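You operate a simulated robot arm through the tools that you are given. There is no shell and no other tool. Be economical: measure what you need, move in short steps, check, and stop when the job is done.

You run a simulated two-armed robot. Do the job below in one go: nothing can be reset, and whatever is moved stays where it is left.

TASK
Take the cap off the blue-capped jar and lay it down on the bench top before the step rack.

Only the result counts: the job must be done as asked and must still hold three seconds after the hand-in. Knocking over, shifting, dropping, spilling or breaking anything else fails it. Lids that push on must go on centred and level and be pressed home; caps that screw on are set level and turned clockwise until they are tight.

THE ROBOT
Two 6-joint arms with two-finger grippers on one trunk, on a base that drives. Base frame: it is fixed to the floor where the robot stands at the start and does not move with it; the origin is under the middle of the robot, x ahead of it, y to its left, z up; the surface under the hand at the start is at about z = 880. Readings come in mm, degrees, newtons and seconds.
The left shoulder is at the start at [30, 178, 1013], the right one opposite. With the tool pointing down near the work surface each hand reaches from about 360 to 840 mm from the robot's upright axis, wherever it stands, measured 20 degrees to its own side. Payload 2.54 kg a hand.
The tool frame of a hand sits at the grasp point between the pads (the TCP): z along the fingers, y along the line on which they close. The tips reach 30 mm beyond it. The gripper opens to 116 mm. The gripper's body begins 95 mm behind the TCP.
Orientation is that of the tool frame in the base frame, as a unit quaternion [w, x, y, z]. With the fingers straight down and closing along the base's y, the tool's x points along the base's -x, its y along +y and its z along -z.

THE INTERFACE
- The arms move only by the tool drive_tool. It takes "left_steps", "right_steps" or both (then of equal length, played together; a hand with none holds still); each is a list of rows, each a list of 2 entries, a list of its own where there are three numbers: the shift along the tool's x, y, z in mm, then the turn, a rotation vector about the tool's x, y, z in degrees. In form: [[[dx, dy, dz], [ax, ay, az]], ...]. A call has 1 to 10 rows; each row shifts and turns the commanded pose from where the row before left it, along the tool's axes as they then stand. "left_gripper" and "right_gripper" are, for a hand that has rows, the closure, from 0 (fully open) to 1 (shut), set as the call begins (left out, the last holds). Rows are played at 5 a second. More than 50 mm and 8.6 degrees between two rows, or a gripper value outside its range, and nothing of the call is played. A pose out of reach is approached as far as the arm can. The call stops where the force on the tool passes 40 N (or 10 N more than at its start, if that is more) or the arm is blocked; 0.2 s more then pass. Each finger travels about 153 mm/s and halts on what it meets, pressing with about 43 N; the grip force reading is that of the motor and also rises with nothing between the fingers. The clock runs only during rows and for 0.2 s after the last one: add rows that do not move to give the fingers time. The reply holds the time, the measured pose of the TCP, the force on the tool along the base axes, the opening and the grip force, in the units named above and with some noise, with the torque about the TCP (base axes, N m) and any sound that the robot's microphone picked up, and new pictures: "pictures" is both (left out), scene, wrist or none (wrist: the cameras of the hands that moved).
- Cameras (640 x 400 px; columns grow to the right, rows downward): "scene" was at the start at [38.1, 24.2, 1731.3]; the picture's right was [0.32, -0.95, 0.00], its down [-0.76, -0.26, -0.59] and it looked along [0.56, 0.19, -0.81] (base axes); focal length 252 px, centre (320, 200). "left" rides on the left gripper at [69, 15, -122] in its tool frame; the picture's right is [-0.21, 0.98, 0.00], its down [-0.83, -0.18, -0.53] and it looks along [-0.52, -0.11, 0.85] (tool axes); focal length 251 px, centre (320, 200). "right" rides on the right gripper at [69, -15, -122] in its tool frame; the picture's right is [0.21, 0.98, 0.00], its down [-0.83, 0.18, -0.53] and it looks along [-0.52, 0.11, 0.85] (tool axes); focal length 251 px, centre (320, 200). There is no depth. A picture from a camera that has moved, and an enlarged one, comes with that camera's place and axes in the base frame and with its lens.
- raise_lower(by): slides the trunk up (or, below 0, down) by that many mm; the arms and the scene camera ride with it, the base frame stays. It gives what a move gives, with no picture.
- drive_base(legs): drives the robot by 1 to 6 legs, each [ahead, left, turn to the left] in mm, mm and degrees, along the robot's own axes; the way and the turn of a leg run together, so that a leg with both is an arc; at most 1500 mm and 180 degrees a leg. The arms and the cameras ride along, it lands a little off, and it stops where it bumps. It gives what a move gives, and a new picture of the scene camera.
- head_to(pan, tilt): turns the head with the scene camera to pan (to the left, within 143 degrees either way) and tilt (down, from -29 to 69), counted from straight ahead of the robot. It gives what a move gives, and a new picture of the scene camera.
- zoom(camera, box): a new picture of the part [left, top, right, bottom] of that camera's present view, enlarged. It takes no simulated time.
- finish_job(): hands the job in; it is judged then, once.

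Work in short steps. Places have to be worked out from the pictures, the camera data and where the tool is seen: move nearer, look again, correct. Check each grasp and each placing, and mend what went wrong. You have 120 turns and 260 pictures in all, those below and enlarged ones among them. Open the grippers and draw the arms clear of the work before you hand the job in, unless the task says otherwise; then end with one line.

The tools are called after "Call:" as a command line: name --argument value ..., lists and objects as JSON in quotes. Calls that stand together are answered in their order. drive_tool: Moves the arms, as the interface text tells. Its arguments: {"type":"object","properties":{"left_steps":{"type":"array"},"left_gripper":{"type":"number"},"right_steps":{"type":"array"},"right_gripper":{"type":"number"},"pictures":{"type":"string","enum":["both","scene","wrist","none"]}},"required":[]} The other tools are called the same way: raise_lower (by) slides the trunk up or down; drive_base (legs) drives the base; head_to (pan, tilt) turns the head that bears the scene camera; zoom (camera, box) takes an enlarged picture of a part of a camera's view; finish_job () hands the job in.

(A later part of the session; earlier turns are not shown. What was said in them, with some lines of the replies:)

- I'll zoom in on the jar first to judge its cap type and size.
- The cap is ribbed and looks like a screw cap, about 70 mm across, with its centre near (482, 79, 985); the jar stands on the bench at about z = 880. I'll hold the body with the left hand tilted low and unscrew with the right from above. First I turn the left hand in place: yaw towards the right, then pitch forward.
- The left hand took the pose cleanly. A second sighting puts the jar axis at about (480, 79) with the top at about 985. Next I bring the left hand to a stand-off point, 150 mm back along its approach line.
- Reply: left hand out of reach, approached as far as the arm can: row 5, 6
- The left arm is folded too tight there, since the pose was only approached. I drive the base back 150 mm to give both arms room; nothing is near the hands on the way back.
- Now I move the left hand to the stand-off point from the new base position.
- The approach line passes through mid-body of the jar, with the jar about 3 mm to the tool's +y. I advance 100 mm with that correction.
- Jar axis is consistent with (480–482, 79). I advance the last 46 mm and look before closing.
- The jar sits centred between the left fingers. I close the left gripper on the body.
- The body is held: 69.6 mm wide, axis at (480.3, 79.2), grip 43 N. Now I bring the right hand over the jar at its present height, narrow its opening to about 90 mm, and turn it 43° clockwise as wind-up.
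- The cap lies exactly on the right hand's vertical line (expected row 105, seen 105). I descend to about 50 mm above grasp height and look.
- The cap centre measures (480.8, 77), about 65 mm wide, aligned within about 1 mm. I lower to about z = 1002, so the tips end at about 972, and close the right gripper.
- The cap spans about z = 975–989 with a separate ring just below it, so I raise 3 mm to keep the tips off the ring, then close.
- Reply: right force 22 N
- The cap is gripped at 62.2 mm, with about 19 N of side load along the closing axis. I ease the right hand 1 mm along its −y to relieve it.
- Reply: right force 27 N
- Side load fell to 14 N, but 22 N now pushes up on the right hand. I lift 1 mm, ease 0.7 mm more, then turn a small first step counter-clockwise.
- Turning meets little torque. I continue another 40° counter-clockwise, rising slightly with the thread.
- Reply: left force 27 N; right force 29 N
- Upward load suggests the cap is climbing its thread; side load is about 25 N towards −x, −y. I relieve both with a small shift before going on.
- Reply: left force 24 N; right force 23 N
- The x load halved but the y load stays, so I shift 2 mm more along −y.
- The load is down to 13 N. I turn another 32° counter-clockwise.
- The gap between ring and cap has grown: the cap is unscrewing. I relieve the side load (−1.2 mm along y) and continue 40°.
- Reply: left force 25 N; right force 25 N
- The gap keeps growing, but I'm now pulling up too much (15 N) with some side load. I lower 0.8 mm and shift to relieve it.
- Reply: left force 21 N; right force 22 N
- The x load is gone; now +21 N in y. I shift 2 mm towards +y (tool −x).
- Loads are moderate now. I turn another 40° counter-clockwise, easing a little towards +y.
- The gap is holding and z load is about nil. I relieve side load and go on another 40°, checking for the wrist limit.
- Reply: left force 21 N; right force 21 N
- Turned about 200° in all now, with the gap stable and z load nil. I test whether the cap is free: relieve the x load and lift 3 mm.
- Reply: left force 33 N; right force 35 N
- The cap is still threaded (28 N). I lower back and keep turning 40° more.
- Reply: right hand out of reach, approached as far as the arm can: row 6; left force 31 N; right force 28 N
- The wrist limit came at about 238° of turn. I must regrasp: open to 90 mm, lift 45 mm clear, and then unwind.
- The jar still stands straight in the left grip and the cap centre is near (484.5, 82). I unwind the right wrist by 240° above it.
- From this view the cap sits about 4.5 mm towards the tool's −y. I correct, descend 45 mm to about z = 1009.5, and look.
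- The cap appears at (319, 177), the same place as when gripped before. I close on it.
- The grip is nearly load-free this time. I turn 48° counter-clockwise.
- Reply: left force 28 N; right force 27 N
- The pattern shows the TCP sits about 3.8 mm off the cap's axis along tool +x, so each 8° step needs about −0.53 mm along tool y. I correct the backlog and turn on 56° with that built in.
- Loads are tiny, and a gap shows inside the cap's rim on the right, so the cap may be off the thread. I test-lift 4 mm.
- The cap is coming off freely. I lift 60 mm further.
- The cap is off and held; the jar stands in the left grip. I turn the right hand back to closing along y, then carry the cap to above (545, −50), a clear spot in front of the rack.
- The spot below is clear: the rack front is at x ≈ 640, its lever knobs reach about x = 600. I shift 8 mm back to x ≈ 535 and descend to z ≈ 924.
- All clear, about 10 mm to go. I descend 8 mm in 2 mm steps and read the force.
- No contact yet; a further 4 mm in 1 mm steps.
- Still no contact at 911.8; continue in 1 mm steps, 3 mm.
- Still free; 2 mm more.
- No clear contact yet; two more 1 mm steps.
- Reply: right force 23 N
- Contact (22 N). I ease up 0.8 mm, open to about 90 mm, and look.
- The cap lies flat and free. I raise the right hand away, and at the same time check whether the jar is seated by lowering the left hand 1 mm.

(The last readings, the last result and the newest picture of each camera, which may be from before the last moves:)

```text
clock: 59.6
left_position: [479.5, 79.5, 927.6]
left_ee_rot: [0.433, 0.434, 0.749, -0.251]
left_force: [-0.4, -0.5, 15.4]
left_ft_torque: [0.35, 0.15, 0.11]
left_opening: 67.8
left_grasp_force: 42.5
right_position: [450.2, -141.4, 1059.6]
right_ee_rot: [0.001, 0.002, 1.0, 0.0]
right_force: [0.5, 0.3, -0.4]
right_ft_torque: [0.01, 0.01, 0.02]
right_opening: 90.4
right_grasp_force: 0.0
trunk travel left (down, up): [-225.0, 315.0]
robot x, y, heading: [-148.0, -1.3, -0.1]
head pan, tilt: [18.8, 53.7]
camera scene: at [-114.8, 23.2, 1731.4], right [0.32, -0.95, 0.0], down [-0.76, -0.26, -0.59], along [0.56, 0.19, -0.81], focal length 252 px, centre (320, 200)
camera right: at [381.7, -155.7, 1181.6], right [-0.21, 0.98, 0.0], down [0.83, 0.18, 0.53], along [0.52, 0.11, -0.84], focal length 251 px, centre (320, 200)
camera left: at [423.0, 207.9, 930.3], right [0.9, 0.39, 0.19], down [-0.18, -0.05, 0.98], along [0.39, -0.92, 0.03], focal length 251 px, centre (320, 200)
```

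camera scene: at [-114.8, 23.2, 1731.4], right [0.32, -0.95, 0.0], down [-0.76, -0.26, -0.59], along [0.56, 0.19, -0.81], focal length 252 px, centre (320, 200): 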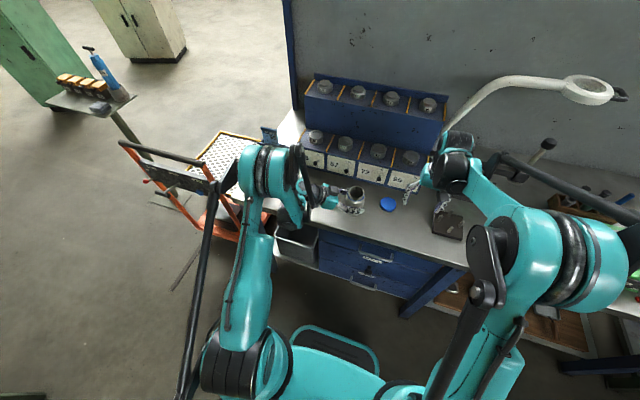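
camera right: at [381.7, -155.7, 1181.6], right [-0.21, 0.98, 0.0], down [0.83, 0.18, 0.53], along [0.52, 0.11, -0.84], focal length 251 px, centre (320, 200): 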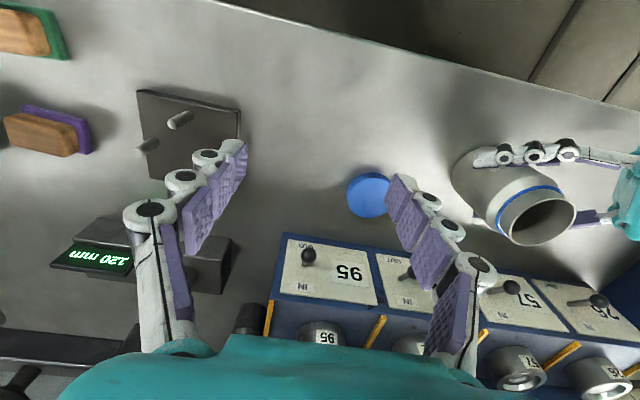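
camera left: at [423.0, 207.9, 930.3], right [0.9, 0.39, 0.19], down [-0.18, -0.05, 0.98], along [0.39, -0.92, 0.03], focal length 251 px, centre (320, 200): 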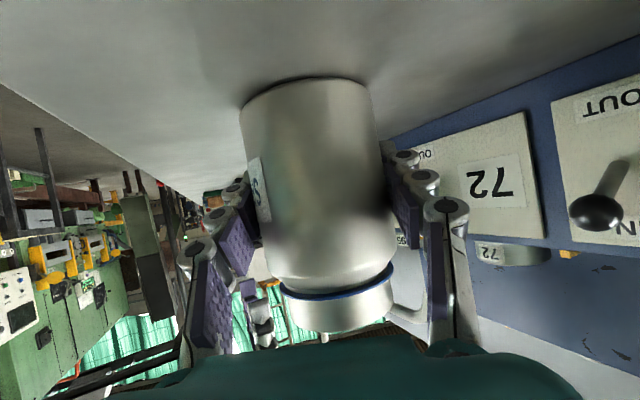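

The jar is seated on the bench (15 N). I take off the press (0.7 mm up) and open the left gripper.

Call:
drive_tool --left_steps '[[[-0.6, 0, -0.35], [0, 0, 0]], [[0, 0, 0], [0, 0, 0]]]' --pictures "none"

Call:
drive_tool --left_steps '[[[0, 0, 0], [0, 0, 0]], [[0, 0, 0], [0, 0, 0]], [[0, 0, 0], [0, 0, 0]], [[0, 0, 0], [0, 0, 0]]]' --left_gripper 0 --pictures "wrist"

```text
clock: 60.2
left_position: [479.3, 80.4, 927.8]
left_ee_rot: [0.431, 0.436, 0.749, -0.251]
left_force: [-3.9, -2.3, 7.4]
left_ft_torque: [0.14, 0.21, 0.1]
left_opening: 67.6
left_grasp_force: 43.0
right_position: [450.4, -139.7, 1060.0]
right_ee_rot: [0.0, 0.002, 1.0, 0.0]
right_force: [-0.7, 1.3, -0.7]
right_ft_torque: [0.02, 0.04, 0.03]
right_opening: 90.2
right_grasp_force: 0.0
trunk travel left (down, up): [-225.0, 315.0]
robot x, y, heading: [-149.8, -2.1, -0.4]
head pan, tilt: [18.8, 53.7]
```

```text
clock: 61.2
left_position: [479.2, 80.6, 926.8]
left_ee_rot: [0.432, 0.435, 0.749, -0.251]
left_force: [-0.7, -0.2, 0.2]
left_ft_torque: [-0.02, -0.03, 0.0]
left_opening: 115.9
left_grasp_force: 0.0
right_position: [451.0, -139.9, 1059.2]
right_ee_rot: [0.0, 0.002, 1.0, -0.001]
right_force: [0.1, 0.9, -0.2]
right_ft_torque: [-0.01, 0.02, -0.01]
right_opening: 90.4
right_grasp_force: 0.0
trunk travel left (down, up): [-225.0, 315.0]
robot x, y, heading: [-149.6, 0.7, -0.3]
head pan, tilt: [18.8, 53.7]
camera left: at [424.1, 208.4, 930.1], right [0.9, 0.39, 0.18], down [-0.18, -0.05, 0.98], along [0.39, -0.92, 0.03], focal length 251 px, centre (320, 200)
```

left: 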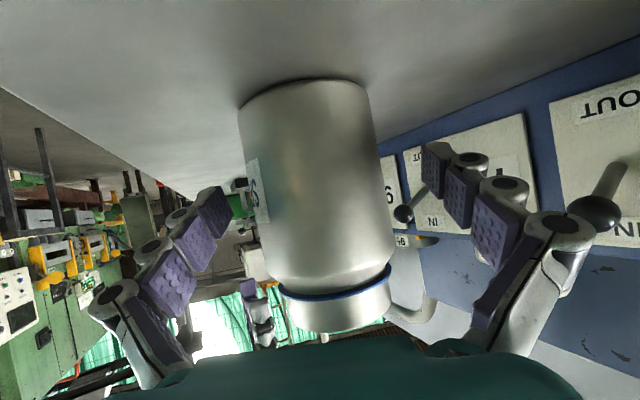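

The jar stands free and upright. I draw the left hand straight back along its approach line and also open the right hand fully.

Call:
drive_tool --left_steps '[[[0, 0, -15], [0, 0, 0]], [[0, 0, -30], [0, 0, 0]], [[0, 0, -40], [0, 0, 0]], [[0, 0, -40], [0, 0, 0]], [[0, 0, -40], [0, 0, 0]], [[0, 0, 0], [0, 0, 0]]]' --right_steps '[[[15, -10, -20], [0, 0, 0]], [[15, -10, -20], [0, 0, 0]], [[0, -10, -20], [0, 0, 0]], [[0, 0, 0], [0, 0, 0]], [[0, 0, 0], [0, 0, 0]], [[0, 0, 0], [0, 0, 0]]]' --right_gripper 0 --pictures "both"

Call:
zoom --camera "scene" --box '[290, 120, 450, 240]'

```text
clock: 62.6
left_position: [410.2, 203.4, 1008.4]
left_ee_rot: [0.432, 0.435, 0.749, -0.251]
left_force: [0.2, -0.7, 0.5]
left_ft_torque: [0.0, 0.02, -0.02]
left_opening: 115.9
left_grasp_force: 0.1
right_position: [418.5, -169.0, 1117.0]
right_ee_rot: [0.0, 0.003, 1.0, 0.0]
right_force: [0.4, 0.1, 0.9]
right_ft_torque: [0.03, 0.02, 0.01]
right_opening: 116.1
right_grasp_force: 0.0
trunk travel left (down, up): [-225.0, 315.0]
robot x, y, heading: [-146.0, 1.7, -0.2]
head pan, tilt: [18.8, 53.7]
camera scene: at [-111.9, 23.7, 1731.3], right [0.32, -0.95, 0.0], down [-0.76, -0.26, -0.59], along [0.56, 0.19, -0.81], focal length 252 px, centre (320, 200)
camera right: at [350.1, -184.0, 1239.5], right [-0.21, 0.98, 0.0], down [0.83, 0.18, 0.53], along [0.52, 0.11, -0.85], focal length 251 px, centre (320, 200)
camera left: at [353.7, 331.8, 1011.2], right [0.9, 0.39, 0.18], down [-0.18, -0.05, 0.98], along [0.39, -0.92, 0.03], focal length 251 px, centre (320, 200)
```

scene: 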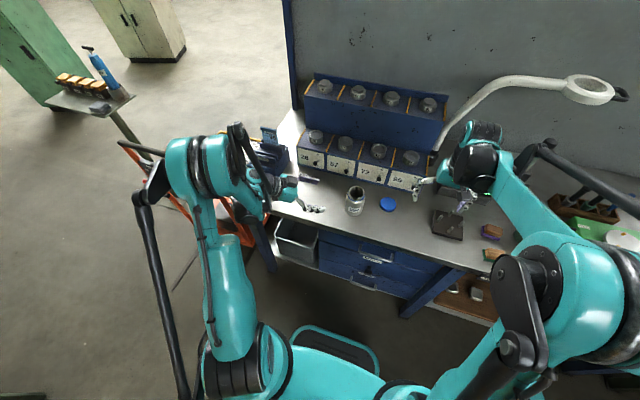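
right: 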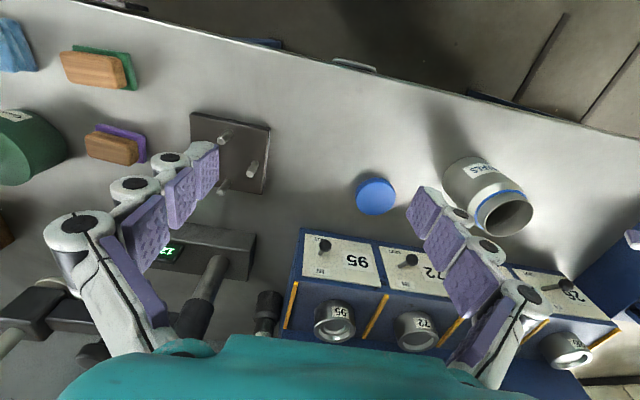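
left: 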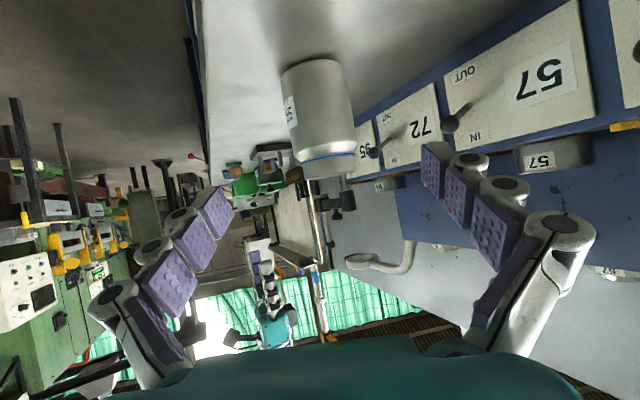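

```text
3.33 times, centred on (370, 180) of scene
camera zoom: at [-111.9, 23.7, 1731.3], right [0.32, -0.95, 0.0], down [-0.76, -0.26, -0.59], along [0.56, 0.19, -0.81], focal length 841 px, centre (153, 267)
```

zoom: 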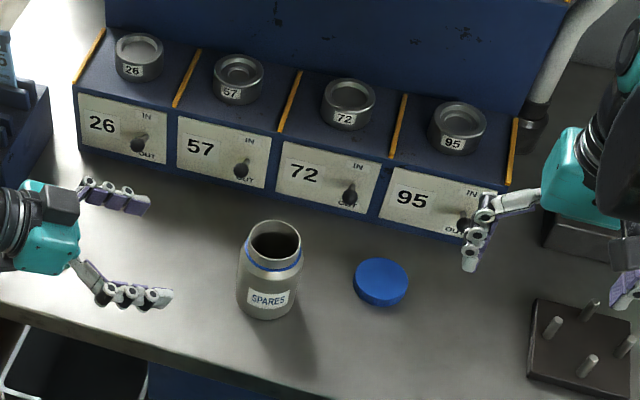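

The open jar stands upright, the cap lies flat on the bench before the rack, nothing else has moved, and both hands are open and clear. I hand the job in.

Call:
finish_job

```text
The job is handed in.
```

The blue cap is off the jar and lying flat on the bench top in front of the step rack. The open jar is still upright, within a few millimetres of where it stood and turned slightly, and both arms are open and clear.
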